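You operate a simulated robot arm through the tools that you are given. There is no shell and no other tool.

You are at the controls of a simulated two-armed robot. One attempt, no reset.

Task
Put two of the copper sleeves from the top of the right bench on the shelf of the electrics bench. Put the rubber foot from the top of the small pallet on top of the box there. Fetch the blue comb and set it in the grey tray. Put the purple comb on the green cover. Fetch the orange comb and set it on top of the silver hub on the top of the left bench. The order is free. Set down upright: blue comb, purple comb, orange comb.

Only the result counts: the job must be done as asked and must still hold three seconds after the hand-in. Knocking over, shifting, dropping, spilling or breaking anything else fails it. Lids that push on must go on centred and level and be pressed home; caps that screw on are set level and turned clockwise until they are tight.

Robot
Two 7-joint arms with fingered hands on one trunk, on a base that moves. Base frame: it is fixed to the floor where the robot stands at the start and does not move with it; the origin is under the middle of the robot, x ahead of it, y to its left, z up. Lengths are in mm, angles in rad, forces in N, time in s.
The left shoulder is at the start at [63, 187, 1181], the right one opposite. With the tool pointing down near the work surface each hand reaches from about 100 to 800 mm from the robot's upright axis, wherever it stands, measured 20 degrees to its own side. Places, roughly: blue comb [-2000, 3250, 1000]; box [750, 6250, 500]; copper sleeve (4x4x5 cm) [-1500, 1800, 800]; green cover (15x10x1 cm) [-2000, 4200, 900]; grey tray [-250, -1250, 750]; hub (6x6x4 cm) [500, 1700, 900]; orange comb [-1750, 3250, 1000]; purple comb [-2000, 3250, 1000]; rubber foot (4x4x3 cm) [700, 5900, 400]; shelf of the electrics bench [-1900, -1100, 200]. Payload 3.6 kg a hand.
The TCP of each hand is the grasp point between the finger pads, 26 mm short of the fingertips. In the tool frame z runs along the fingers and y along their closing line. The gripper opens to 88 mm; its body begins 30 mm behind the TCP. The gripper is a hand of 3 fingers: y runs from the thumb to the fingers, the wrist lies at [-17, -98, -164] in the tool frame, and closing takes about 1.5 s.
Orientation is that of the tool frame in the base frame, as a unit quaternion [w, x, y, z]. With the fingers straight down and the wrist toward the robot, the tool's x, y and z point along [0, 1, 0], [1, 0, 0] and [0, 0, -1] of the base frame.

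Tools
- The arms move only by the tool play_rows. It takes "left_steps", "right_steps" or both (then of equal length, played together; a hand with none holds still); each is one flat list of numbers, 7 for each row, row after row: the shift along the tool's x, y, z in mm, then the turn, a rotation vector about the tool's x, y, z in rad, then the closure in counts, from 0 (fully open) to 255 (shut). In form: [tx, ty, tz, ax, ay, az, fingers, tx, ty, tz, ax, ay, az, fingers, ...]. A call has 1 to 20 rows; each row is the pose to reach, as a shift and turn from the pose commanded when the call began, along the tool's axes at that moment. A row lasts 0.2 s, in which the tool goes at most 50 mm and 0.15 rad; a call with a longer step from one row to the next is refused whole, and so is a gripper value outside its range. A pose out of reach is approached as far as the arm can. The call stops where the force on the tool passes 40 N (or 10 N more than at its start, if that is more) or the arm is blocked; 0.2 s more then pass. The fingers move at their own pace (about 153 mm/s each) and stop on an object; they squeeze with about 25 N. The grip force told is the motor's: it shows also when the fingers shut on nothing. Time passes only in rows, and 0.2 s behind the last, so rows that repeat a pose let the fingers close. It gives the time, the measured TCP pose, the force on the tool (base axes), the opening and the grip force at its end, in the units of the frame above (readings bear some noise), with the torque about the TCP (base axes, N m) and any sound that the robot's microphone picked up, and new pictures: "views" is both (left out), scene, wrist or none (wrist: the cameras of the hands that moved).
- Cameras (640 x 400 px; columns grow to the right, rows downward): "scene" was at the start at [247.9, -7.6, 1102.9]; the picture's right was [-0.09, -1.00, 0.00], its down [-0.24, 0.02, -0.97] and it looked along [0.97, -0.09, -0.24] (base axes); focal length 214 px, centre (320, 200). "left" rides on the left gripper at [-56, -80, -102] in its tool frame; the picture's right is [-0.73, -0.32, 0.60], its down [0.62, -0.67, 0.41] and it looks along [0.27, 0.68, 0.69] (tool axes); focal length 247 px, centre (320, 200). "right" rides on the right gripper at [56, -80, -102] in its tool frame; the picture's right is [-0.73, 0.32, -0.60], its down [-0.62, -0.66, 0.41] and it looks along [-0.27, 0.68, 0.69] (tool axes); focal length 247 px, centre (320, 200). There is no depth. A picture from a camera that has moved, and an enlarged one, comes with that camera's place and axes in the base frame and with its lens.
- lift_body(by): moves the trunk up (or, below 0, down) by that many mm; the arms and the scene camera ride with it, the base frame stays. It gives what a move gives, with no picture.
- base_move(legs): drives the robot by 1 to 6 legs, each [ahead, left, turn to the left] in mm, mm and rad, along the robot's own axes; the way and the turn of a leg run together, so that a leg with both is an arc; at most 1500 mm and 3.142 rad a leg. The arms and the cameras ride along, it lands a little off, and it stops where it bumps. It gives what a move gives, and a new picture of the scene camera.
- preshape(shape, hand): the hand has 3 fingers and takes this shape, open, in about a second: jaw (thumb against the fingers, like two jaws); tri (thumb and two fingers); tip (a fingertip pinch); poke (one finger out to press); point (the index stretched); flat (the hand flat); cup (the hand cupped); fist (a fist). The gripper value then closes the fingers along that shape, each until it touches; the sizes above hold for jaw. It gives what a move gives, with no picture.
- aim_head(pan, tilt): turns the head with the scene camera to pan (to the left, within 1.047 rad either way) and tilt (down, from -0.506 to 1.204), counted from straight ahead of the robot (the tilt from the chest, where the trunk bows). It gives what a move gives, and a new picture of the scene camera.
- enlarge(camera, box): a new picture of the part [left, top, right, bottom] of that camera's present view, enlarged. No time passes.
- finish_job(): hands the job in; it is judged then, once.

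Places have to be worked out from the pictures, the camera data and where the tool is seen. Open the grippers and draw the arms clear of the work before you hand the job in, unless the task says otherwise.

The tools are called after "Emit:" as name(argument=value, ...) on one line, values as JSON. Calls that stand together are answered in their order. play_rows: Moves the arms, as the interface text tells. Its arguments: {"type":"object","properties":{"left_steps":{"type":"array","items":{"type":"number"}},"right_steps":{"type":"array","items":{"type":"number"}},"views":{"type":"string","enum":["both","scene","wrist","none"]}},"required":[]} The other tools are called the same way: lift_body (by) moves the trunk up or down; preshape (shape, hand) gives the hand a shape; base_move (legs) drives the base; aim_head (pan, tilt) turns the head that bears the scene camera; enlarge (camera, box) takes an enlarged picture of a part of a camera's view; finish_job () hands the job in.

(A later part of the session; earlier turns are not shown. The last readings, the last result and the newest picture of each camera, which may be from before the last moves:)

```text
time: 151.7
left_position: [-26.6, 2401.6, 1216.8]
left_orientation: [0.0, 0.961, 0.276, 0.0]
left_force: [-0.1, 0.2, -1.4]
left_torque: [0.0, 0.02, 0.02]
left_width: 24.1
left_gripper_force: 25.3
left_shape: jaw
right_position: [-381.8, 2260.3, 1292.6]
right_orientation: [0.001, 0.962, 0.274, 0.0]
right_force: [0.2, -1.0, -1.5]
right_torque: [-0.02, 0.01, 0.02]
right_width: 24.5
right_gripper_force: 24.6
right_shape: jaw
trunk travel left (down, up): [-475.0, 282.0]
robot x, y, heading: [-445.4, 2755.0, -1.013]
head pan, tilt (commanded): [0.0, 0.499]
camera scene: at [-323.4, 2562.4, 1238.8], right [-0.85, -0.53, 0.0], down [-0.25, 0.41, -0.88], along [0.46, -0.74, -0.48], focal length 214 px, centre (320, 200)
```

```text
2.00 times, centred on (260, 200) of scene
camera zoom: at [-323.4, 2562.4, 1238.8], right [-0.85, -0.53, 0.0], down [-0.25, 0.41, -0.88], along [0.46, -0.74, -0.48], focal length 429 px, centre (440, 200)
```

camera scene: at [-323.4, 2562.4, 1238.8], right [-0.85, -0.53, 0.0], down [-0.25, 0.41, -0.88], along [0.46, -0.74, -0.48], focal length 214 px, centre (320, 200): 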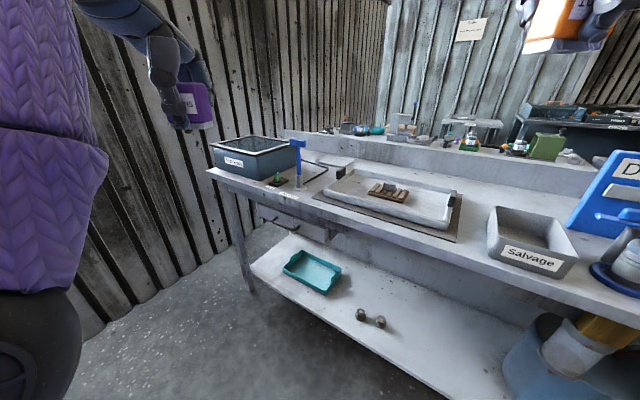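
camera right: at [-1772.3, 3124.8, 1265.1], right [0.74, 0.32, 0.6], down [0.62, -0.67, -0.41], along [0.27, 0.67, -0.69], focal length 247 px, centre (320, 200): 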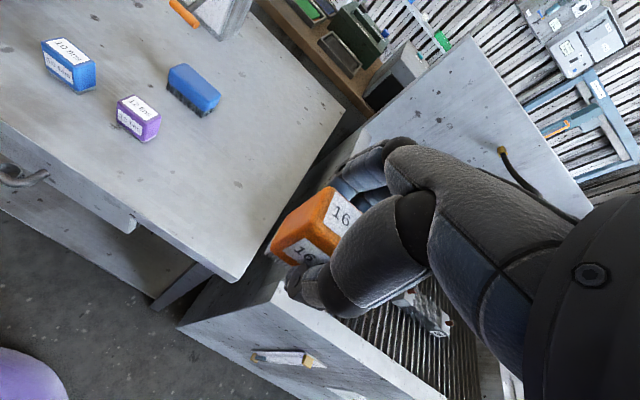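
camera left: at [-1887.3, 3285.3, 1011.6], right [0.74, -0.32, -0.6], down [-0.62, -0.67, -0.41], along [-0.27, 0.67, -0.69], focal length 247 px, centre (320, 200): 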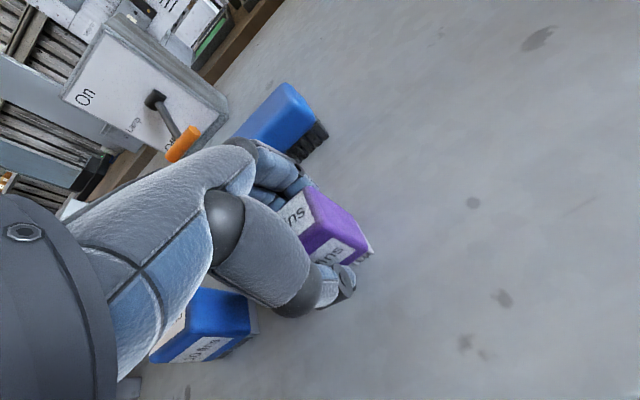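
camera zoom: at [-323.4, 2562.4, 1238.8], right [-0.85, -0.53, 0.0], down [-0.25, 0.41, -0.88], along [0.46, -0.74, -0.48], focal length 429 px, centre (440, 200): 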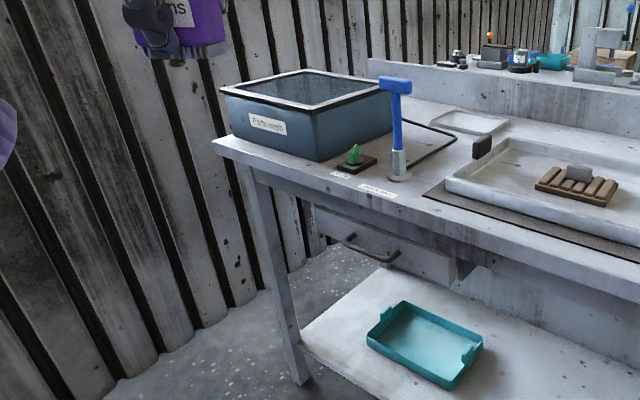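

I can't see a hub yet; the rough place (500, 1700) lies behind the dark bath. I drive farther east, face south and approach the bench with the trunk raised to look over the bath.

Emit:
base_move(legs=[[0, 0, 1.013], [850, 0, 0], [0, 0, -1.571]])

Emit:
aim_head(pan=0, tilt=0.5)

```text
time: 162.6
left_position: [556.0, 2236.1, 1216.4]
left_orientation: [0.0, 1.0, -0.002, 0.0]
left_force: [-0.6, 0.6, -0.5]
left_torque: [0.01, 0.0, -0.02]
left_width: 23.8
left_gripper_force: 25.2
left_shape: jaw
right_position: [180.3, 2306.6, 1293.1]
right_orientation: [0.001, 1.0, -0.005, 0.0]
right_force: [0.1, 0.0, -1.3]
right_torque: [0.02, 0.01, 0.0]
right_width: 24.0
right_gripper_force: 24.8
right_shape: jaw
trunk travel left (down, up): [-475.0, 282.0]
robot x, y, heading: [390.9, 2760.6, -1.577]
head pan, tilt (commanded): [0.0, 0.499]
camera scene: at [390.8, 2531.3, 1238.8], right [-1.0, 0.0, 0.0], down [0.0, 0.48, -0.88], along [0.0, -0.88, -0.48], focal length 214 px, centre (320, 200)
```

scene: 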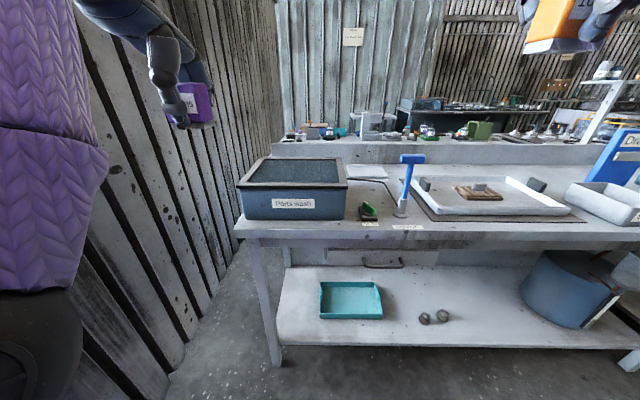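

```text
time: 163.2
left_position: [555.8, 2235.9, 1216.9]
left_orientation: [0.0, 1.0, -0.002, 0.0]
left_force: [0.0, -0.1, -0.3]
left_torque: [0.0, -0.02, 0.01]
left_width: 23.6
left_gripper_force: 25.2
left_shape: jaw
right_position: [181.1, 2307.8, 1294.2]
right_orientation: [0.001, 1.0, -0.004, 0.0]
right_force: [-0.6, 0.8, -0.9]
right_torque: [0.02, -0.01, 0.01]
right_width: 23.9
right_gripper_force: 24.8
right_shape: jaw
trunk travel left (down, up): [-475.0, 282.0]
robot x, y, heading: [393.8, 2757.8, -1.579]
head pan, tilt (commanded): [0.0, 0.499]
camera scene: at [390.9, 2531.3, 1238.8], right [-1.0, 0.0, 0.0], down [0.0, 0.48, -0.88], along [0.0, -0.88, -0.48], focal length 214 px, centre (320, 200)
```

scene: 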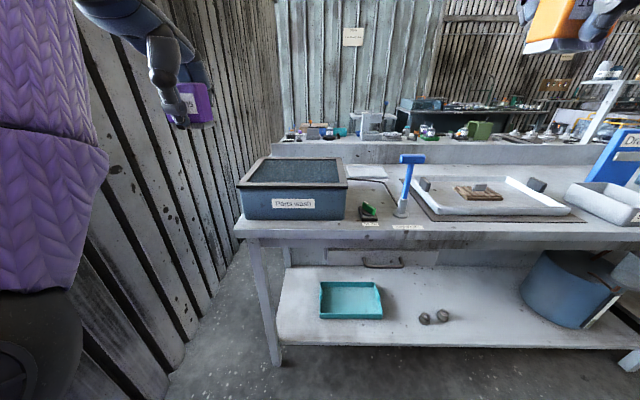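

The bath occupies x 316–629, y ≈ 1700–2000; the hub may hide behind it. I raise the trunk and move closer to look behind it.

Emit:
lift_body(by=270)

Emit:
base_move(legs=[[300, 0, 0]])

Emit:
aim_head(pan=0, tilt=0.8)

Emit:
enlarge(camera="scene", box=[160, 50, 400, 200])

```text
time: 165.9
left_position: [556.8, 2236.1, 1486.1]
left_orientation: [0.0, 1.0, -0.001, -0.001]
left_force: [1.9, 0.3, -0.7]
left_torque: [0.03, -0.01, 0.0]
left_width: 23.7
left_gripper_force: 24.8
left_shape: jaw
right_position: [180.5, 2306.3, 1562.0]
right_orientation: [0.0, 1.0, -0.004, 0.0]
right_force: [-1.2, 0.0, -0.5]
right_torque: [0.0, 0.06, 0.01]
right_width: 23.8
right_gripper_force: 25.0
right_shape: jaw
trunk travel left (down, up): [-745.0, 12.0]
robot x, y, heading: [390.0, 2757.9, -1.576]
head pan, tilt (commanded): [0.0, 0.499]
```

```text
time: 168.0
left_position: [552.0, 1933.5, 1486.2]
left_orientation: [0.0, 1.0, -0.004, 0.0]
left_force: [0.5, -0.2, -1.0]
left_torque: [0.02, -0.01, 0.0]
left_width: 23.4
left_gripper_force: 24.8
left_shape: jaw
right_position: [177.7, 2007.4, 1563.8]
right_orientation: [0.001, 1.0, -0.006, 0.0]
right_force: [-0.2, 0.1, -0.3]
right_torque: [0.0, -0.02, 0.02]
right_width: 24.1
right_gripper_force: 25.0
right_shape: jaw
trunk travel left (down, up): [-745.0, 12.0]
robot x, y, heading: [389.4, 2457.4, -1.583]
head pan, tilt (commanded): [0.0, 0.499]
camera scene: at [388.1, 2236.9, 1513.0], right [-1.0, 0.01, 0.0], down [0.0, 0.48, -0.88], along [-0.01, -0.88, -0.48], focal length 214 px, centre (320, 200)
```

scene: 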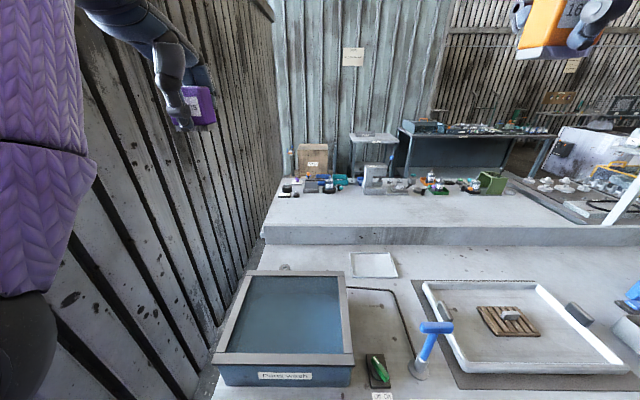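

```text
time: 168.8
left_position: [551.7, 1932.9, 1485.4]
left_orientation: [-0.001, 1.0, -0.004, 0.0]
left_force: [-0.4, 0.1, -0.9]
left_torque: [0.01, 0.01, 0.01]
left_width: 23.7
left_gripper_force: 24.9
left_shape: jaw
right_position: [177.4, 2005.0, 1562.6]
right_orientation: [0.0, 1.0, -0.007, 0.001]
right_force: [-0.1, -0.3, -1.1]
right_torque: [0.02, -0.04, 0.0]
right_width: 23.9
right_gripper_force: 25.0
right_shape: jaw
trunk travel left (down, up): [-745.0, 12.0]
robot x, y, heading: [391.1, 2453.5, -1.58]
head pan, tilt (commanded): [0.0, 0.799]
camera scene: at [388.2, 2245.4, 1486.8], right [-1.0, 0.01, 0.0], down [0.01, 0.72, -0.7], along [-0.01, -0.7, -0.72], focal length 214 px, centre (320, 200)
```

scene: 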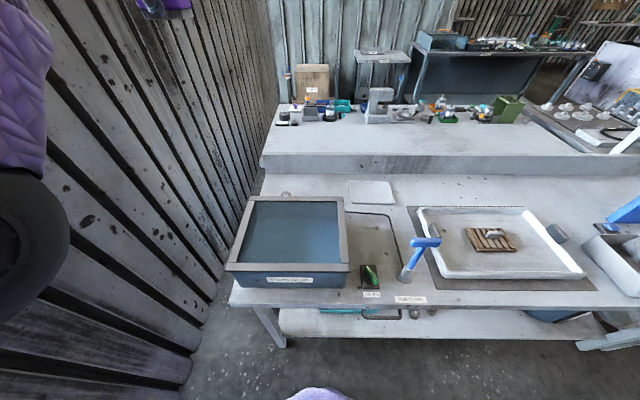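

```text
2.67 times, centred on (280, 125) of scene
camera zoom: at [388.2, 2245.4, 1486.8], right [-1.0, 0.01, 0.0], down [0.01, 0.72, -0.7], along [-0.01, -0.7, -0.72], focal length 572 px, centre (427, 400)
```

zoom: 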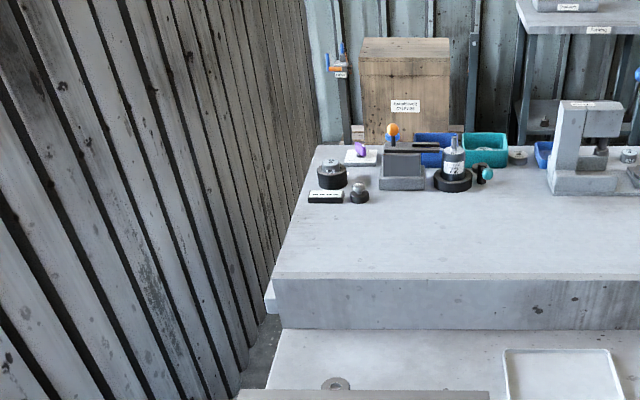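

There it is: a silver ring-like hub behind the bath at about (510, 1660). I look closer at it.

Emit:
aim_head(pan=0.2, tilt=0.75)

Emit:
enlarge(camera="scene", box=[260, 150, 420, 250])

```text
time: 169.5
left_position: [551.5, 1932.8, 1485.5]
left_orientation: [0.0, 1.0, -0.005, -0.001]
left_force: [0.4, -0.1, -1.6]
left_torque: [-0.05, 0.02, -0.03]
left_width: 23.5
left_gripper_force: 24.8
left_shape: jaw
right_position: [176.7, 2005.0, 1562.9]
right_orientation: [0.001, 1.0, -0.006, 0.0]
right_force: [-0.6, 0.3, -1.5]
right_torque: [-0.03, -0.02, -0.05]
right_width: 23.9
right_gripper_force: 24.8
right_shape: jaw
trunk travel left (down, up): [-745.0, 12.0]
robot x, y, heading: [384.7, 2457.3, -1.584]
head pan, tilt (commanded): [0.201, 0.75]
camera scene: at [404.6, 2245.8, 1490.9], right [-0.98, -0.19, 0.0], down [-0.13, 0.67, -0.73], along [0.14, -0.72, -0.68], focal length 214 px, centre (320, 200)
```

scene: 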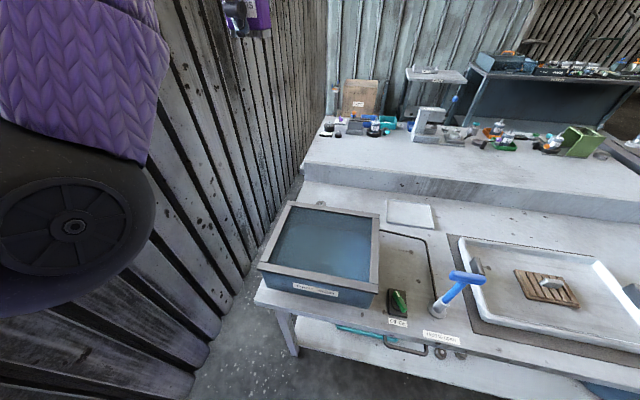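

```text
4.00 times, centred on (340, 200) of scene
camera zoom: at [404.6, 2245.8, 1490.9], right [-0.98, -0.19, 0.0], down [-0.13, 0.67, -0.73], along [0.14, -0.72, -0.68], focal length 858 px, centre (240, 200)
```

zoom: 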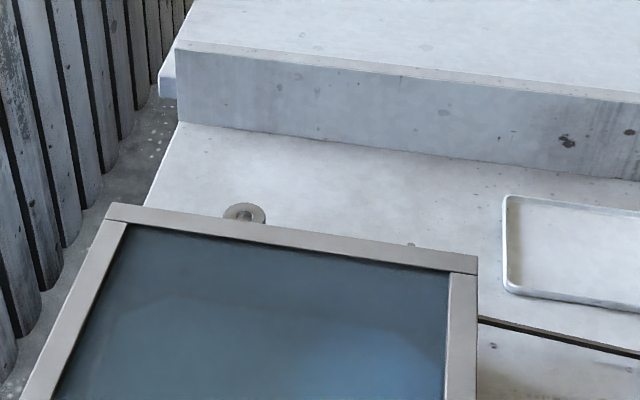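

The hub is at about (512, 1660) close behind the bath. I plan to stand at about (560, 2360) turned toward the south-east so the right shoulder is near, and then inspect with the right wrist camera.

Emit:
base_move(legs=[[95, 173, 0], [0, 0, 0.38]])

Emit:
aim_head(pan=-0.4, tilt=0.8)

Emit:
enlarge(camera="right", box=[0, 0, 640, 400])

```text
time: 172.2
left_position: [907.6, 1934.5, 1486.8]
left_orientation: [-0.001, 0.983, 0.184, 0.0]
left_force: [0.7, -0.4, -1.5]
left_torque: [0.0, 0.03, -0.04]
left_width: 23.9
left_gripper_force: 25.2
left_shape: jaw
right_position: [530.7, 1862.7, 1561.8]
right_orientation: [0.001, 0.983, 0.182, 0.001]
right_force: [-0.4, -0.8, -1.3]
right_torque: [0.02, 0.03, -0.02]
right_width: 23.6
right_gripper_force: 24.6
right_shape: jaw
trunk travel left (down, up): [-745.0, 12.0]
robot x, y, heading: [562.3, 2361.1, -1.202]
head pan, tilt (commanded): [0.201, 0.75]
camera scene: at [655.3, 2169.6, 1490.9], right [-0.84, -0.54, 0.0], down [-0.37, 0.57, -0.73], along [0.4, -0.62, -0.68], focal length 214 px, centre (320, 200)
```

scene: 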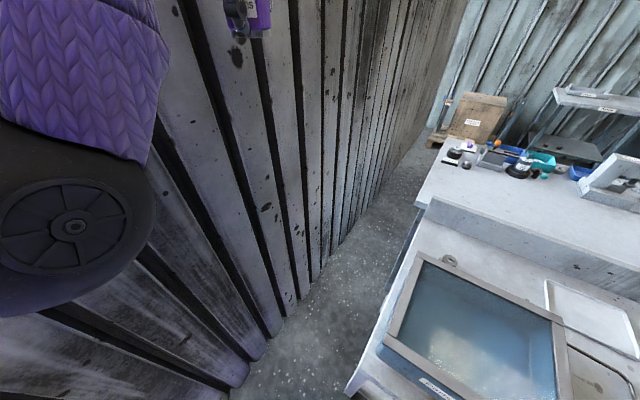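

```text
time: 173.2
left_position: [907.9, 1934.1, 1485.0]
left_orientation: [0.0, 0.983, 0.184, 0.0]
left_force: [0.4, 0.1, -0.9]
left_torque: [-0.01, 0.01, 0.01]
left_width: 23.7
left_gripper_force: 25.0
left_shape: jaw
right_position: [532.8, 1862.2, 1563.7]
right_orientation: [0.001, 0.983, 0.181, 0.0]
right_force: [0.1, -0.7, -1.1]
right_torque: [-0.01, -0.01, 0.01]
right_width: 23.8
right_gripper_force: 25.3
right_shape: jaw
trunk travel left (down, up): [-745.0, 12.0]
robot x, y, heading: [563.1, 2358.3, -1.2]
head pan, tilt (commanded): [-0.4, 0.799]
camera scene: at [608.3, 2158.7, 1486.9], right [-1.0, 0.03, 0.0], down [0.02, 0.72, -0.7], along [-0.02, -0.7, -0.72], focal length 214 px, centre (320, 200)
```

scene: 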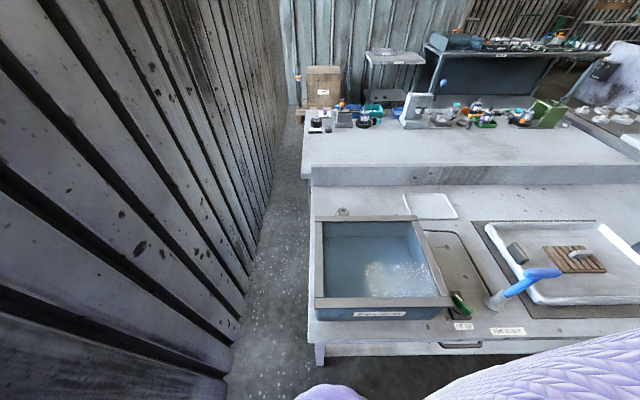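

```text
1.00 times, centred on (320, 200) of right (not enlarged: the box is as wide or as high as the picture)
camera zoom: at [556.9, 1956.9, 1665.5], right [-0.57, -0.56, 0.6], down [-0.82, 0.4, -0.41], along [-0.01, -0.73, -0.69], focal length 247 px, centre (320, 200)
```

zoom: 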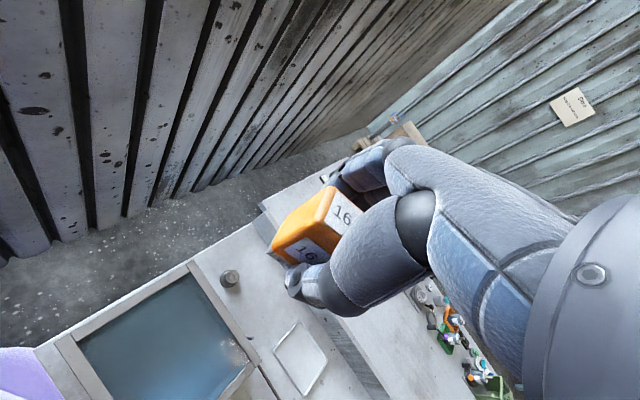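

The wrist camera sees the hub well behind the bath. I enlarge both views to measure it.

Emit:
enlarge(camera="right", box=[170, 230, 298, 310])

Emit:
enlarge(camera="scene", box=[290, 180, 450, 280])

```text
5.00 times, centred on (234, 270) of right
camera zoom: at [556.9, 1956.9, 1665.5], right [-0.57, -0.56, 0.6], down [-0.82, 0.4, -0.41], along [-0.01, -0.73, -0.69], focal length 1235 px, centre (750, -150)
```

zoom: 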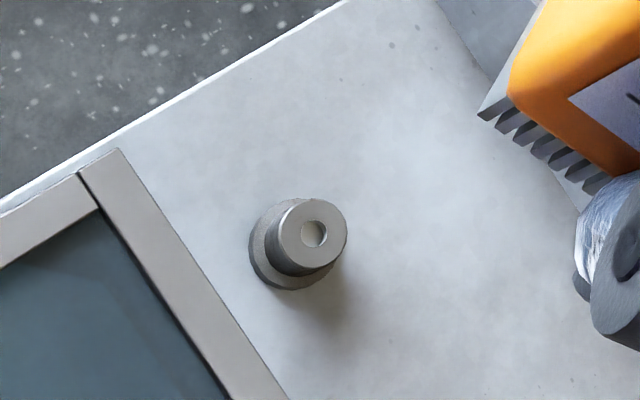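

```text
4.00 times, centred on (370, 230) of scene
camera zoom: at [608.3, 2158.7, 1486.9], right [-1.0, 0.03, 0.0], down [0.02, 0.72, -0.7], along [-0.02, -0.7, -0.72], focal length 858 px, centre (120, 80)
```

zoom: 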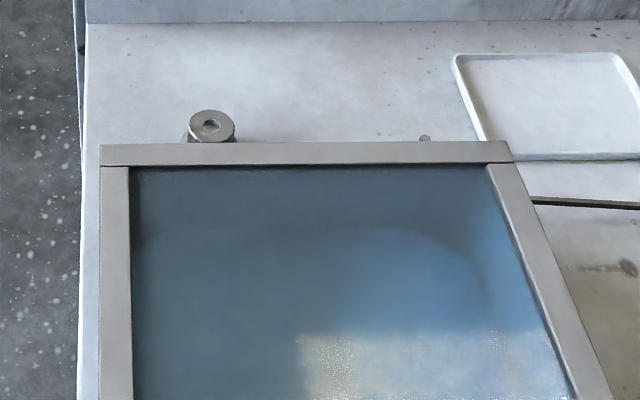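

The hub's top centre works out to about (512, 1659, 914); the bath's rear rim edge is at y ≈ 1744, z ≈ 989. I check how the orange comb sits in the hand.

Emit:
enlarge(camera="right", box=[240, 150, 400, 250])

Emit:
enlarge(camera="left", box=[240, 150, 400, 250])

```text
4.00 times, centred on (320, 200) of right
camera zoom: at [556.9, 1956.9, 1665.5], right [-0.57, -0.56, 0.6], down [-0.82, 0.4, -0.41], along [-0.01, -0.73, -0.69], focal length 988 px, centre (320, 200)
```

zoom: 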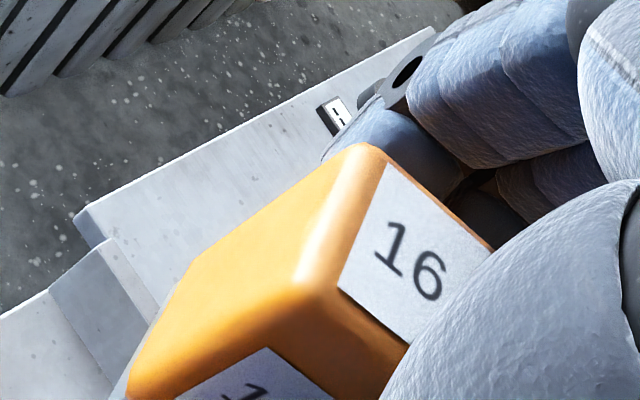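

```text
4.00 times, centred on (320, 200) of left
camera zoom: at [826.4, 1989.0, 1588.4], right [-0.8, 0.03, -0.6], down [0.34, 0.85, -0.41], along [0.49, -0.53, -0.69], focal length 988 px, centre (320, 200)
```

zoom: 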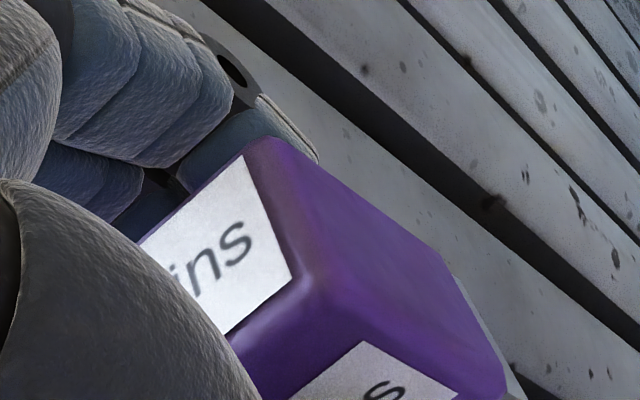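

The comb sits centred in the hand (offset only ~2 mm). With the trunk still high I move the right hand over the hub at z ≈ 1330 and yaw it inward by 0.6 rad.

Emit:
play_rows(right_steps=[-10, 20, 25, 0, 0, -0.06, 255, -22, 42, 52, 0, 0, -0.13, 255, -34, 65, 82, 0, 0, -0.2, 255, -46, 88, 112, 0, 0, -0.28, 255, -58, 111, 142, 0, 0, -0.36, 255, -70, 134, 172, 0, 0, -0.44, 255, -82, 157, 202, 0, 0, -0.52, 255, -94, 180, 234, 0, 0, -0.6, 255, -94, 180, 234, 0, 0, -0.6, 255], views="both")

```text
time: 175.2
left_position: [908.1, 1935.0, 1486.7]
left_orientation: [0.0, 0.983, 0.184, 0.001]
left_force: [0.7, 0.6, -0.6]
left_torque: [-0.02, 0.01, -0.02]
left_width: 23.7
left_gripper_force: 25.0
left_shape: jaw
right_position: [509.9, 1660.1, 1329.2]
right_orientation: [0.001, 0.885, 0.465, 0.001]
right_force: [0.4, -0.8, -0.5]
right_torque: [-0.03, 0.0, 0.03]
right_width: 23.8
right_gripper_force: 24.6
right_shape: jaw
trunk travel left (down, up): [-745.0, 12.0]
robot x, y, heading: [565.0, 2362.2, -1.205]
head pan, tilt (commanded): [-0.4, 0.799]
camera scene: at [608.3, 2159.2, 1487.0], right [-1.0, 0.03, 0.0], down [0.02, 0.72, -0.7], along [-0.02, -0.7, -0.72], focal length 214 px, centre (320, 200)
camera right: at [476.7, 1750.5, 1431.0], right [-0.16, -0.78, 0.6], down [-0.9, -0.14, -0.41], along [0.41, -0.6, -0.69], focal length 247 px, centre (320, 200)
```

scene: 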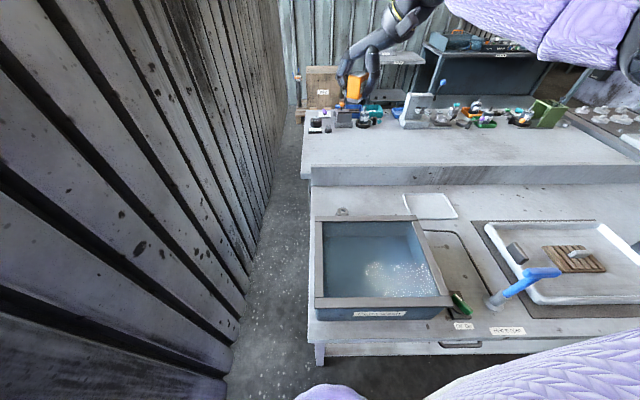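
right: 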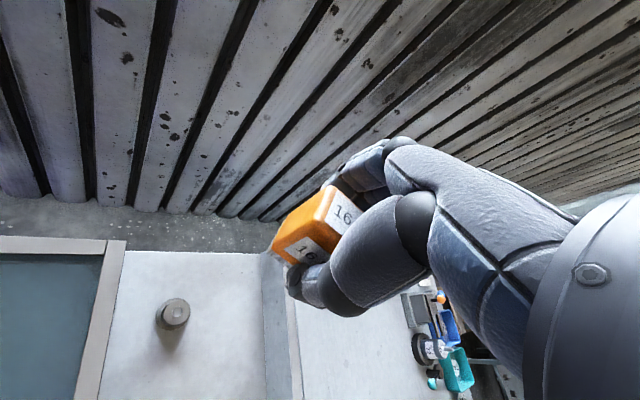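

The hand is above the hub with the forearm level and clear. I enlarge the wrist view to refine the hub's place.

Emit:
enlarge(camera="right", box=[120, 270, 248, 350])

```text
5.00 times, centred on (184, 310) of right
camera zoom: at [476.7, 1750.5, 1431.0], right [-0.16, -0.78, 0.6], down [-0.9, -0.14, -0.41], along [0.41, -0.6, -0.69], focal length 1235 px, centre (1000, -350)
```

zoom: 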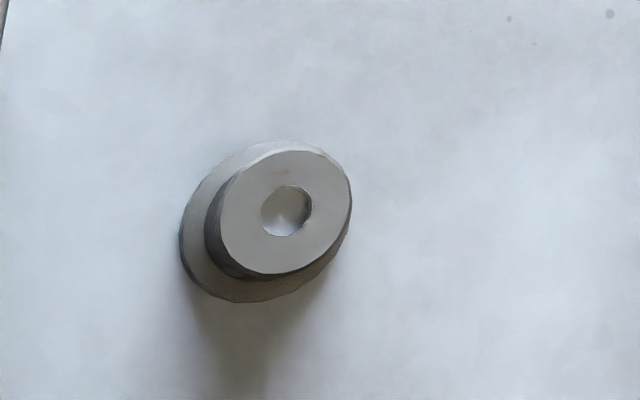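

The hub lies within 2 mm of straight below the comb. I lower the trunk by 250 mm first and look at the arm's clearance.

Emit:
lift_body(by=-250)

Emit:
aim_head(pan=-0.5, tilt=0.5)

```text
time: 177.8
left_position: [908.2, 1934.2, 1235.7]
left_orientation: [0.001, 0.983, 0.185, 0.0]
left_force: [-1.0, -0.5, -0.8]
left_torque: [-0.04, 0.05, 0.02]
left_width: 23.6
left_gripper_force: 24.5
left_shape: jaw
right_position: [509.7, 1661.5, 1078.3]
right_orientation: [0.001, 0.886, 0.464, 0.001]
right_force: [0.4, 0.6, -0.3]
right_torque: [0.0, -0.01, 0.0]
right_width: 24.0
right_gripper_force: 25.1
right_shape: jaw
trunk travel left (down, up): [-495.0, 262.0]
robot x, y, heading: [564.8, 2362.3, -1.202]
head pan, tilt (commanded): [-0.4, 0.799]
```

```text
time: 178.6
left_position: [907.5, 1935.0, 1236.8]
left_orientation: [0.0, 0.983, 0.184, 0.001]
left_force: [0.4, 0.1, -0.6]
left_torque: [0.01, 0.0, -0.01]
left_width: 23.6
left_gripper_force: 24.5
left_shape: jaw
right_position: [509.6, 1661.0, 1079.4]
right_orientation: [0.001, 0.886, 0.464, 0.0]
right_force: [-0.2, 0.1, -0.5]
right_torque: [0.0, -0.02, -0.01]
right_width: 23.9
right_gripper_force: 25.2
right_shape: jaw
trunk travel left (down, up): [-495.0, 262.0]
robot x, y, heading: [563.6, 2357.0, -1.204]
head pan, tilt (commanded): [-0.499, 0.499]
camera scene: at [601.3, 2143.9, 1259.5], right [-0.99, 0.13, 0.0], down [0.06, 0.48, -0.88], along [-0.11, -0.87, -0.48], focal length 214 px, centre (320, 200)
```

scene: 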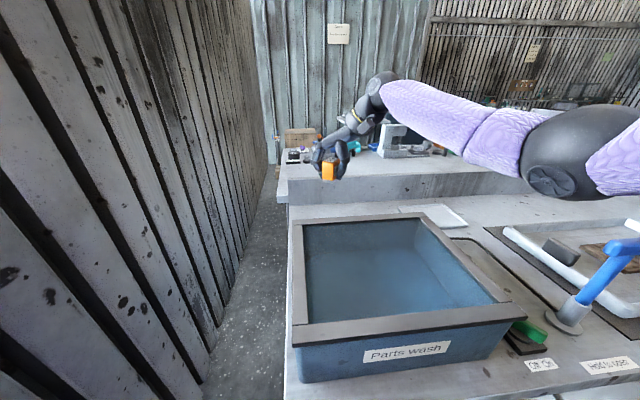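

The right elbow would come down near the blue hammer handle, so I'll shift the base about 90 mm east first. I draw the left hand inward away from the wall before that.

Emit:
play_rows(left_steps=[-30, 0, 0, 0, 0, 0, 255, -65, 0, 0, 0, 0, 0, 255, -100, 0, 0, 0, 0, 0, 255, -130, 0, 0, 0, 0, 0, 255, -130, 0, 0, 0, 0, 0, 255], views="none")

Emit:
base_move(legs=[[46, 78, 0]])

```text
time: 179.8
left_position: [792.0, 1887.6, 1237.0]
left_orientation: [0.001, 0.982, 0.188, 0.004]
left_force: [-0.2, -0.3, -0.4]
left_torque: [0.01, 0.01, -0.01]
left_width: 23.6
left_gripper_force: 24.7
left_shape: jaw
right_position: [509.2, 1661.2, 1079.2]
right_orientation: [0.001, 0.886, 0.464, 0.0]
right_force: [0.0, -0.2, 0.0]
right_torque: [0.01, 0.0, 0.02]
right_width: 23.7
right_gripper_force: 25.1
right_shape: jaw
trunk travel left (down, up): [-495.0, 262.0]
robot x, y, heading: [561.6, 2361.3, -1.205]
head pan, tilt (commanded): [-0.499, 0.499]
```

```text
time: 180.9
left_position: [884.0, 1872.7, 1236.5]
left_orientation: [0.001, 0.982, 0.188, 0.003]
left_force: [0.0, 0.5, -1.7]
left_torque: [0.01, 0.04, -0.02]
left_width: 23.6
left_gripper_force: 25.0
left_shape: jaw
right_position: [602.5, 1646.5, 1079.0]
right_orientation: [0.0, 0.886, 0.464, 0.0]
right_force: [-0.2, -1.1, -0.9]
right_torque: [0.01, 0.03, -0.01]
right_width: 23.9
right_gripper_force: 24.6
right_shape: jaw
trunk travel left (down, up): [-495.0, 262.0]
robot x, y, heading: [653.1, 2347.1, -1.2]
head pan, tilt (commanded): [-0.499, 0.499]
camera scene: at [693.4, 2129.1, 1259.5], right [-0.99, 0.13, 0.0], down [0.06, 0.48, -0.88], along [-0.11, -0.87, -0.48], focal length 214 px, centre (320, 200)
```

scene: 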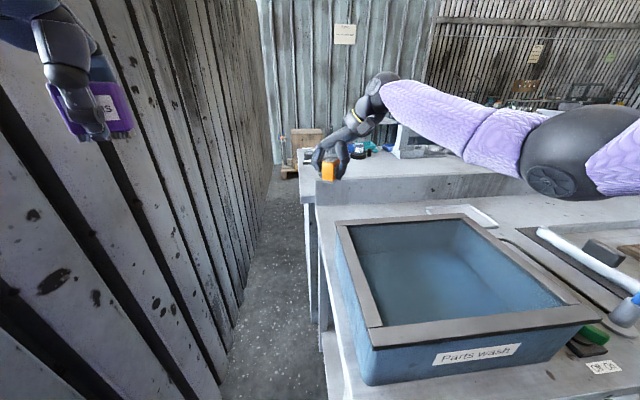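

Now I bring the comb back over the hub at the same height, with a little less inward yaw, and look again.

Emit:
play_rows(right_steps=[-13, -28, 0, 0, 0, 0.1, 255, -26, -56, 0, 0, 0, 0.2, 255, -39.3, -83.7, 0, 0, 0, 0.3, 255, -39.3, -83.7, 0, 0, 0, 0.3, 255], views="both")

Emit:
enlarge(camera="right", box=[120, 200, 344, 340])

```text
time: 181.9
left_position: [884.5, 1872.6, 1236.2]
left_orientation: [0.001, 0.982, 0.188, 0.005]
left_force: [-0.6, 0.2, -1.1]
left_torque: [-0.02, -0.02, 0.02]
left_width: 23.6
left_gripper_force: 25.1
left_shape: jaw
right_position: [510.0, 1661.1, 1081.8]
right_orientation: [0.001, 0.946, 0.325, 0.0]
right_force: [0.2, 0.4, -0.6]
right_torque: [0.01, 0.0, -0.03]
right_width: 23.9
right_gripper_force: 24.7
right_shape: jaw
trunk travel left (down, up): [-495.0, 262.0]
robot x, y, heading: [653.4, 2347.5, -1.196]
head pan, tilt (commanded): [-0.499, 0.499]
camera scene: at [693.0, 2129.0, 1259.5], right [-0.99, 0.13, 0.0], down [0.06, 0.48, -0.88], along [-0.11, -0.87, -0.48], focal length 214 px, centre (320, 200)
camera right: at [505.3, 1758.2, 1183.0], right [-0.38, -0.7, 0.6], down [-0.9, 0.14, -0.41], along [0.21, -0.7, -0.69], focal length 247 px, centre (320, 200)
```

scene: 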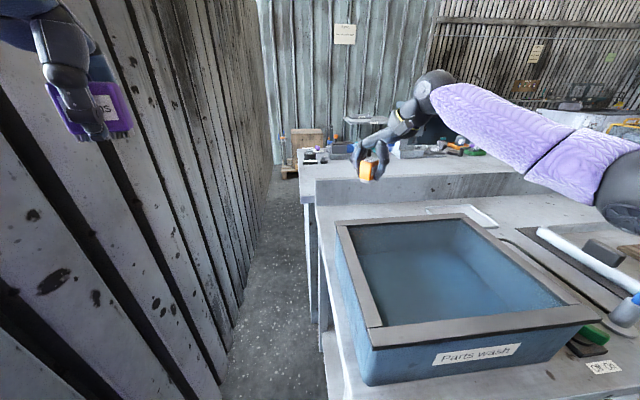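
right: 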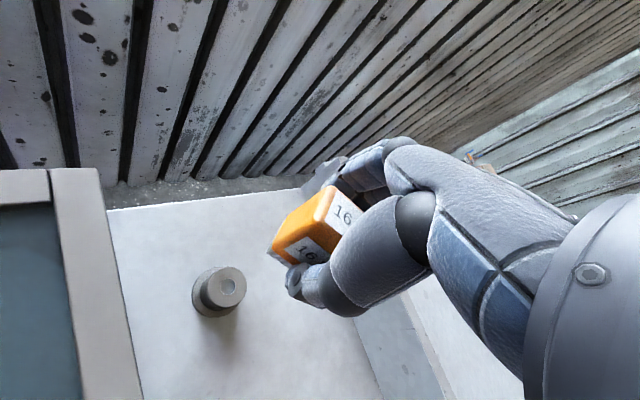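

```text
2.86 times, centred on (232, 270) of right
camera zoom: at [505.3, 1758.2, 1183.0], right [-0.38, -0.7, 0.6], down [-0.9, 0.14, -0.41], along [0.21, -0.7, -0.69], focal length 706 px, centre (571, 0)
```

zoom: 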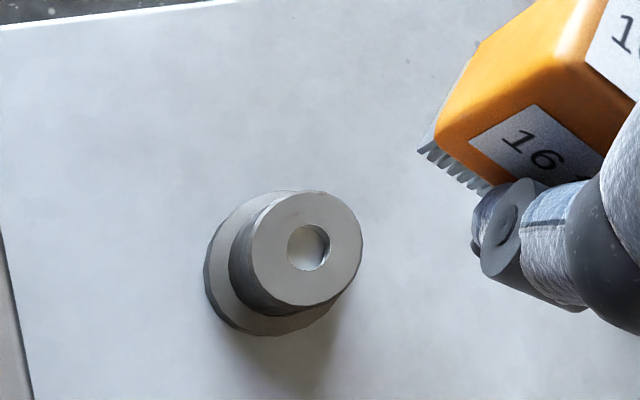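

The hub is within about 2 mm of under the comb. Before descending I look right to check the elbow against the hammer handle.

Emit:
aim_head(pan=-1.0, tilt=0.6)

```text
time: 182.9
left_position: [882.5, 1873.0, 1237.3]
left_orientation: [0.001, 0.982, 0.188, 0.004]
left_force: [-0.1, -1.0, -1.5]
left_torque: [-0.02, -0.02, 0.04]
left_width: 23.8
left_gripper_force: 25.0
left_shape: jaw
right_position: [509.0, 1661.4, 1080.8]
right_orientation: [0.001, 0.945, 0.327, 0.0]
right_force: [-1.4, 0.3, -0.6]
right_torque: [0.02, -0.01, -0.02]
right_width: 23.9
right_gripper_force: 25.0
right_shape: jaw
trunk travel left (down, up): [-495.0, 262.0]
robot x, y, heading: [654.8, 2345.9, -1.201]
head pan, tilt (commanded): [-1.0, 0.6]
camera scene: at [651.9, 2148.0, 1250.5], right [-0.81, 0.59, 0.0], down [0.33, 0.46, -0.83], along [-0.49, -0.67, -0.56], focal length 214 px, centre (320, 200)
```

scene: 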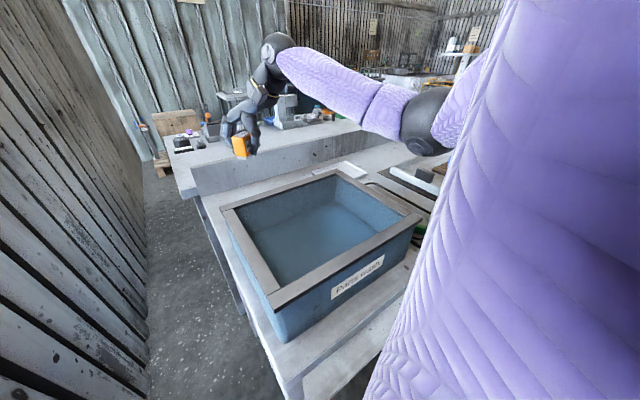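

The elbow is well clear of the hammer and the bath rim. I descend with the arm to about 15 mm above the hub and check.

Emit:
play_rows(right_steps=[1, 1, 30, 0, 0, 0, 255, 2, 1.5, 60, 0, 0, 0, 255, 2, 1.5, 90, 0, 0, 0, 255, 2, 1.5, 117, 0, 0, 0, 255, 2, 1.5, 117, 0, 0, 0, 255], views="both")

Emit:
enlarge(camera="right", box=[200, 150, 360, 250])

```text
time: 184.1
left_position: [883.7, 1873.3, 1237.9]
left_orientation: [0.001, 0.982, 0.188, 0.004]
left_force: [0.3, 0.2, -0.9]
left_torque: [0.01, -0.01, 0.01]
left_width: 23.6
left_gripper_force: 25.1
left_shape: jaw
right_position: [510.5, 1662.1, 961.9]
right_orientation: [0.001, 0.945, 0.326, 0.0]
right_force: [0.1, 0.9, -1.5]
right_torque: [-0.02, -0.03, 0.0]
right_width: 23.6
right_gripper_force: 25.0
right_shape: jaw
trunk travel left (down, up): [-495.0, 262.0]
robot x, y, heading: [654.5, 2342.9, -1.2]
head pan, tilt (commanded): [-1.0, 0.6]
camera scene: at [651.7, 2148.3, 1250.5], right [-0.81, 0.59, 0.0], down [0.33, 0.46, -0.82], along [-0.49, -0.67, -0.57], focal length 214 px, centre (320, 200)
camera right: at [506.3, 1758.8, 1065.0], right [-0.38, -0.7, 0.6], down [-0.9, 0.14, -0.41], along [0.21, -0.7, -0.69], focal length 247 px, centre (320, 200)
```

scene: 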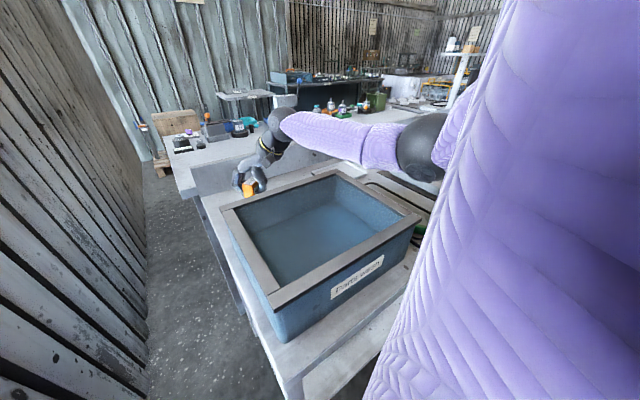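
right: 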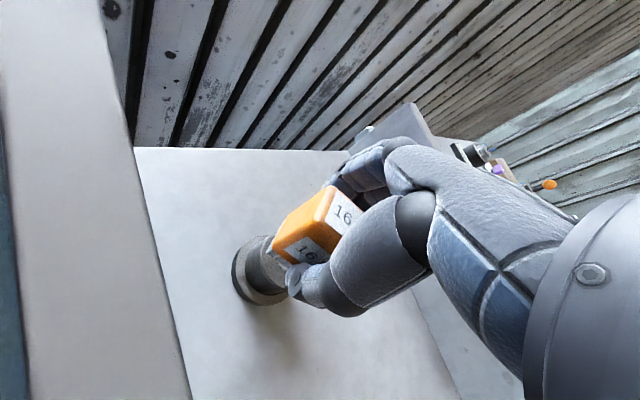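

```text
4.00 times, centred on (280, 200) of right
camera zoom: at [506.3, 1758.8, 1065.0], right [-0.38, -0.7, 0.6], down [-0.9, 0.14, -0.41], along [0.21, -0.7, -0.69], focal length 988 px, centre (480, 200)
```

zoom: 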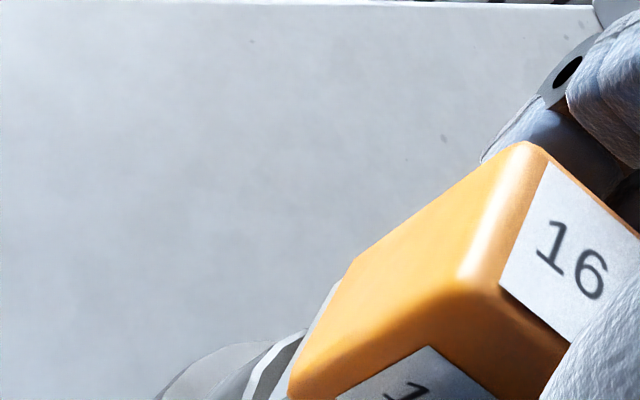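

I look at the gap between the comb's teeth and the hub.

Emit:
enlarge(camera="right", box=[210, 210, 338, 290])

```text
5.00 times, centred on (274, 250) of right
camera zoom: at [506.3, 1758.8, 1065.0], right [-0.38, -0.7, 0.6], down [-0.9, 0.14, -0.41], along [0.21, -0.7, -0.69], focal length 1235 px, centre (550, -50)
```

zoom: 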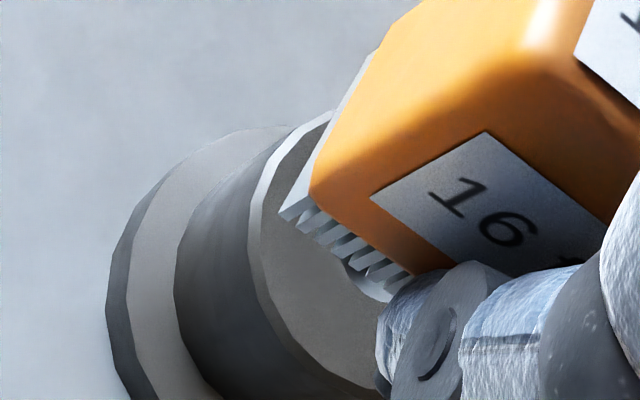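

Teeth are a little above the hub. I descend carefully in small steps and watch the force.

Emit:
play_rows(right_steps=[0, 0, 4, 0, 0, 0, 255, 0, 0, 8, 0, 0, 0, 255, 0, 0, 10, 0, 0, 0, 255, 0, 0, 10, 0, 0, 0, 255], views="none")

Emit:
play_rows(right_steps=[0, 0, 1, 0, 0, 0, 255, 0, 0, 2, 0, 0, 0, 255, 0, 0, 2, 0, 0, 0, 255], views="none")

Emit:
play_rows(right_steps=[0, 0, 1, 0, 0, 0, 255, 0, 0, 2, 0, 0, 0, 255, 0, 0, 2, 0, 0, 0, 255], views="none")

```text
time: 185.1
left_position: [883.0, 1871.5, 1236.7]
left_orientation: [0.001, 0.982, 0.189, 0.005]
left_force: [0.6, 0.1, -1.0]
left_torque: [-0.03, -0.01, -0.01]
left_width: 23.6
left_gripper_force: 25.2
left_shape: jaw
right_position: [510.2, 1661.3, 952.4]
right_orientation: [0.001, 0.945, 0.326, 0.0]
right_force: [0.6, 0.2, -0.8]
right_torque: [0.03, -0.01, -0.01]
right_width: 23.5
right_gripper_force: 24.7
right_shape: jaw
trunk travel left (down, up): [-495.0, 262.0]
robot x, y, heading: [656.9, 2345.0, -1.202]
head pan, tilt (commanded): [-1.0, 0.6]
```

```text
time: 185.9
left_position: [881.8, 1872.7, 1237.7]
left_orientation: [0.001, 0.982, 0.188, 0.005]
left_force: [-0.1, -0.5, -0.7]
left_torque: [-0.02, -0.02, 0.01]
left_width: 23.9
left_gripper_force: 25.0
left_shape: jaw
right_position: [511.7, 1662.0, 951.0]
right_orientation: [0.001, 0.945, 0.326, 0.0]
right_force: [0.0, 0.8, -1.1]
right_torque: [-0.02, -0.01, -0.03]
right_width: 23.9
right_gripper_force: 24.3
right_shape: jaw
trunk travel left (down, up): [-495.0, 262.0]
robot x, y, heading: [652.6, 2349.8, -1.2]
head pan, tilt (commanded): [-1.0, 0.6]
```

```text
time: 186.7
left_position: [883.0, 1871.9, 1237.6]
left_orientation: [0.001, 0.982, 0.189, 0.004]
left_force: [0.2, -0.3, -0.9]
left_torque: [0.01, 0.03, 0.01]
left_width: 23.7
left_gripper_force: 25.1
left_shape: jaw
right_position: [512.0, 1661.5, 947.9]
right_orientation: [0.0, 0.945, 0.327, 0.0]
right_force: [0.2, -0.3, -0.9]
right_torque: [-0.01, -0.05, -0.01]
right_width: 23.7
right_gripper_force: 24.8
right_shape: jaw
trunk travel left (down, up): [-495.0, 262.0]
robot x, y, heading: [652.8, 2344.9, -1.2]
head pan, tilt (commanded): [-1.0, 0.6]
```

No contact yet at z ≈ 948. I continue down in 2 mm steps.

Emit:
play_rows(right_steps=[0, 0, 1, 0, 0, 0, 255, 0, 0, 2, 0, 0, 0, 255, 0, 0, 2, 0, 0, 0, 255], views="none")

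Emit:
play_rows(right_steps=[0, 0, 1, 0, 0, 0, 255, 0, 0, 2, 0, 0, 0, 255, 0, 0, 2, 0, 0, 0, 255], views="wrist")

```text
time: 187.5
left_position: [882.5, 1872.1, 1236.9]
left_orientation: [0.001, 0.982, 0.189, 0.005]
left_force: [-0.4, -0.2, -1.4]
left_torque: [0.02, 0.03, 0.04]
left_width: 23.6
left_gripper_force: 24.9
left_shape: jaw
right_position: [513.6, 1661.8, 946.3]
right_orientation: [0.001, 0.945, 0.326, 0.0]
right_force: [-0.9, 0.8, -0.3]
right_torque: [-0.02, -0.01, 0.01]
right_width: 24.1
right_gripper_force: 24.5
right_shape: jaw
trunk travel left (down, up): [-495.0, 262.0]
robot x, y, heading: [653.1, 2346.7, -1.202]
head pan, tilt (commanded): [-1.0, 0.6]
```

```text
time: 188.3
left_position: [883.1, 1873.0, 1238.9]
left_orientation: [0.001, 0.982, 0.188, 0.005]
left_force: [0.4, -0.2, -1.0]
left_torque: [0.0, 0.03, -0.02]
left_width: 23.5
left_gripper_force: 25.0
left_shape: jaw
right_position: [511.4, 1661.8, 944.8]
right_orientation: [0.002, 0.945, 0.327, 0.001]
right_force: [-0.8, 0.0, 6.5]
right_torque: [-0.04, -0.03, 0.01]
right_width: 24.2
right_gripper_force: 24.9
right_shape: jaw
trunk travel left (down, up): [-495.0, 262.0]
robot x, y, heading: [652.1, 2347.2, -1.204]
head pan, tilt (commanded): [-1.0, 0.6]
camera right: at [506.9, 1758.4, 1047.7], right [-0.38, -0.7, 0.6], down [-0.9, 0.14, -0.41], along [0.21, -0.7, -0.68], focal length 247 px, centre (320, 200)
```

right: 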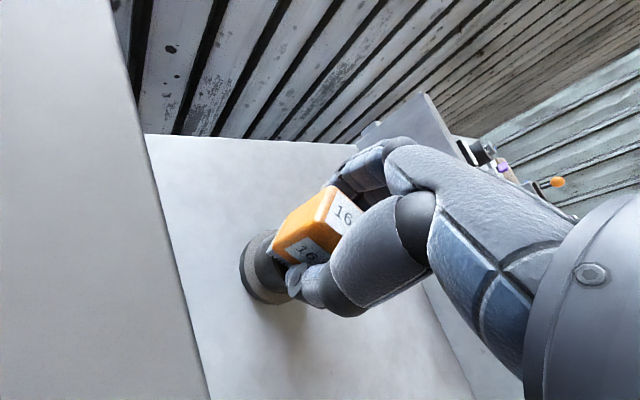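

Contact (6.5 N) at z ≈ 945. I check the centring before releasing.

Emit:
enlarge(camera="right", box=[210, 200, 338, 280])

Emit:
aim_head(pan=-0.45, tilt=0.7)

Emit:
enlarge(camera="scene", box=[290, 100, 450, 200])

```text
5.00 times, centred on (274, 240) of right
camera zoom: at [506.9, 1758.4, 1047.7], right [-0.38, -0.7, 0.6], down [-0.9, 0.14, -0.41], along [0.21, -0.7, -0.68], focal length 1235 px, centre (550, 0)
```

zoom: 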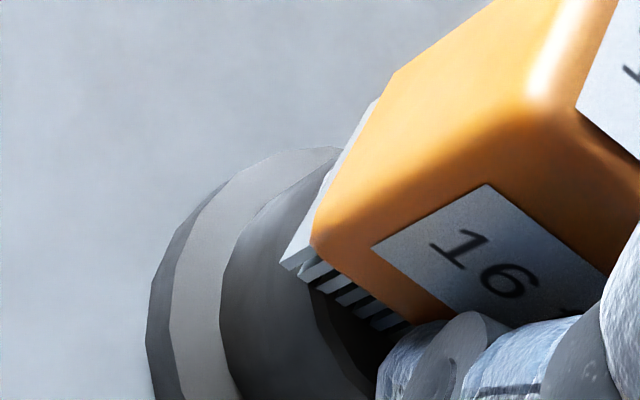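

```text
time: 189.2
left_position: [884.0, 1873.4, 1237.3]
left_orientation: [0.001, 0.982, 0.188, 0.005]
left_force: [-0.5, -0.2, -1.4]
left_torque: [-0.01, 0.01, 0.02]
left_width: 23.5
left_gripper_force: 24.8
left_shape: jaw
right_position: [512.1, 1662.0, 944.9]
right_orientation: [0.002, 0.945, 0.326, 0.001]
right_force: [0.2, -1.1, 8.4]
right_torque: [-0.06, -0.05, 0.0]
right_width: 24.4
right_gripper_force: 25.1
right_shape: jaw
trunk travel left (down, up): [-495.0, 262.0]
robot x, y, heading: [651.7, 2345.1, -1.203]
head pan, tilt (commanded): [-0.45, 0.7]
camera scene: at [697.1, 2135.7, 1242.1], right [-1.0, 0.08, 0.0], down [0.05, 0.64, -0.77], along [-0.06, -0.76, -0.64], focal length 214 px, centre (320, 200)
```

scene: 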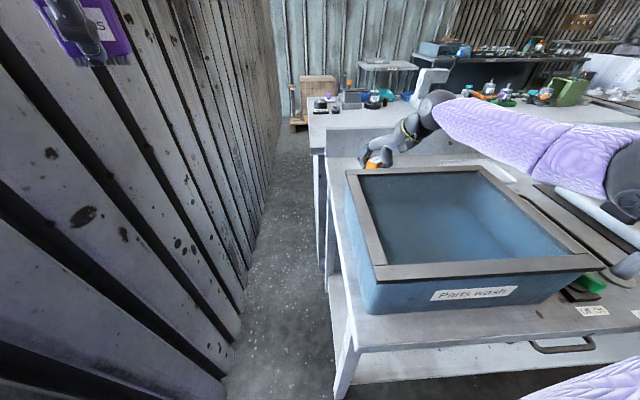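

```text
4.00 times, centred on (370, 150) of scene
camera zoom: at [697.1, 2135.7, 1242.1], right [-1.0, 0.08, 0.0], down [0.05, 0.64, -0.77], along [-0.06, -0.76, -0.64], focal length 858 px, centre (120, 400)
```

zoom: 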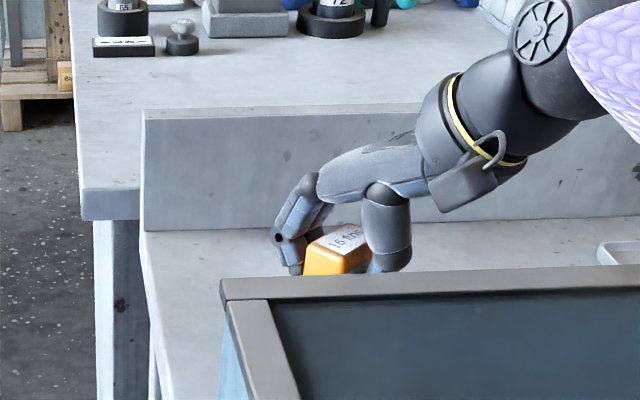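

The comb rests centred on the boss with thumb clear of the bath rim. I ease the pressure slightly, open partly, and lift straight up.

Emit:
play_rows(right_steps=[0, 0, -0.7, 0, 0, 0, 255, 0, 0, -0.7, 0, 0, 0, 200, 0, 0, -0.7, 0, 0, 0, 160, 0, 0, -0.7, 0, 0, 0, 130, 0, 0, -0.7, 0, 0, 0, 130, 0, 0, -0.7, 0, 0, 0, 130, 0, 0, -0.7, 0, 0, 0, 130], views="both")

Emit:
enlarge(camera="right", box=[200, 150, 360, 250])

```text
time: 190.8
left_position: [882.2, 1873.9, 1236.0]
left_orientation: [0.001, 0.982, 0.188, 0.004]
left_force: [-0.6, 0.2, -0.6]
left_torque: [0.01, 0.02, -0.01]
left_width: 24.0
left_gripper_force: 25.6
left_shape: jaw
right_position: [510.7, 1662.5, 944.0]
right_orientation: [0.001, 0.945, 0.327, 0.0]
right_force: [-0.4, -0.2, -0.3]
right_torque: [0.01, -0.01, 0.03]
right_width: 42.8
right_gripper_force: 0.1
right_shape: jaw
trunk travel left (down, up): [-495.0, 262.0]
robot x, y, heading: [653.3, 2344.5, -1.198]
head pan, tilt (commanded): [-0.45, 0.7]
camera scene: at [697.0, 2135.1, 1241.9], right [-1.0, 0.08, 0.0], down [0.05, 0.64, -0.76], along [-0.06, -0.76, -0.64], focal length 214 px, centre (320, 200)
camera right: at [506.7, 1758.4, 1047.3], right [-0.38, -0.7, 0.6], down [-0.9, 0.14, -0.41], along [0.21, -0.7, -0.69], focal length 247 px, centre (320, 200)
```

scene: 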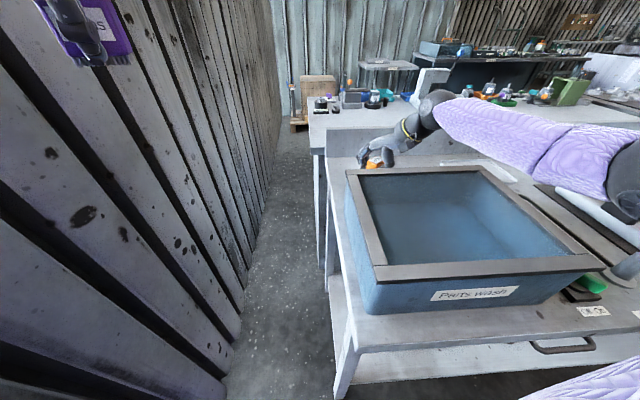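
right: 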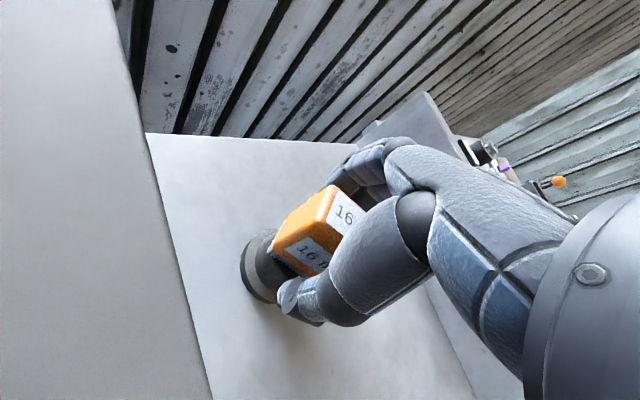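

```text
4.00 times, centred on (280, 200) of right
camera zoom: at [506.7, 1758.4, 1047.3], right [-0.38, -0.7, 0.6], down [-0.9, 0.14, -0.41], along [0.21, -0.7, -0.69], focal length 988 px, centre (480, 200)
```

zoom: 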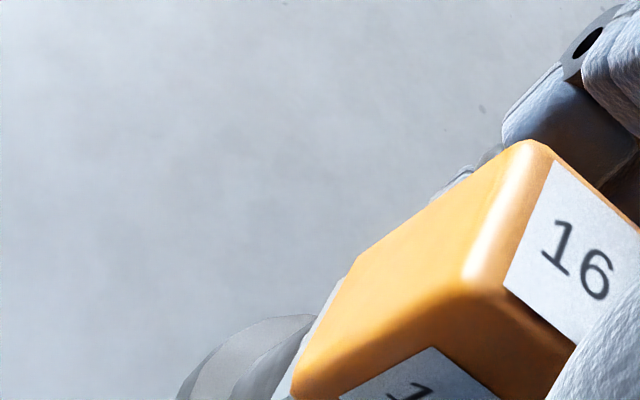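

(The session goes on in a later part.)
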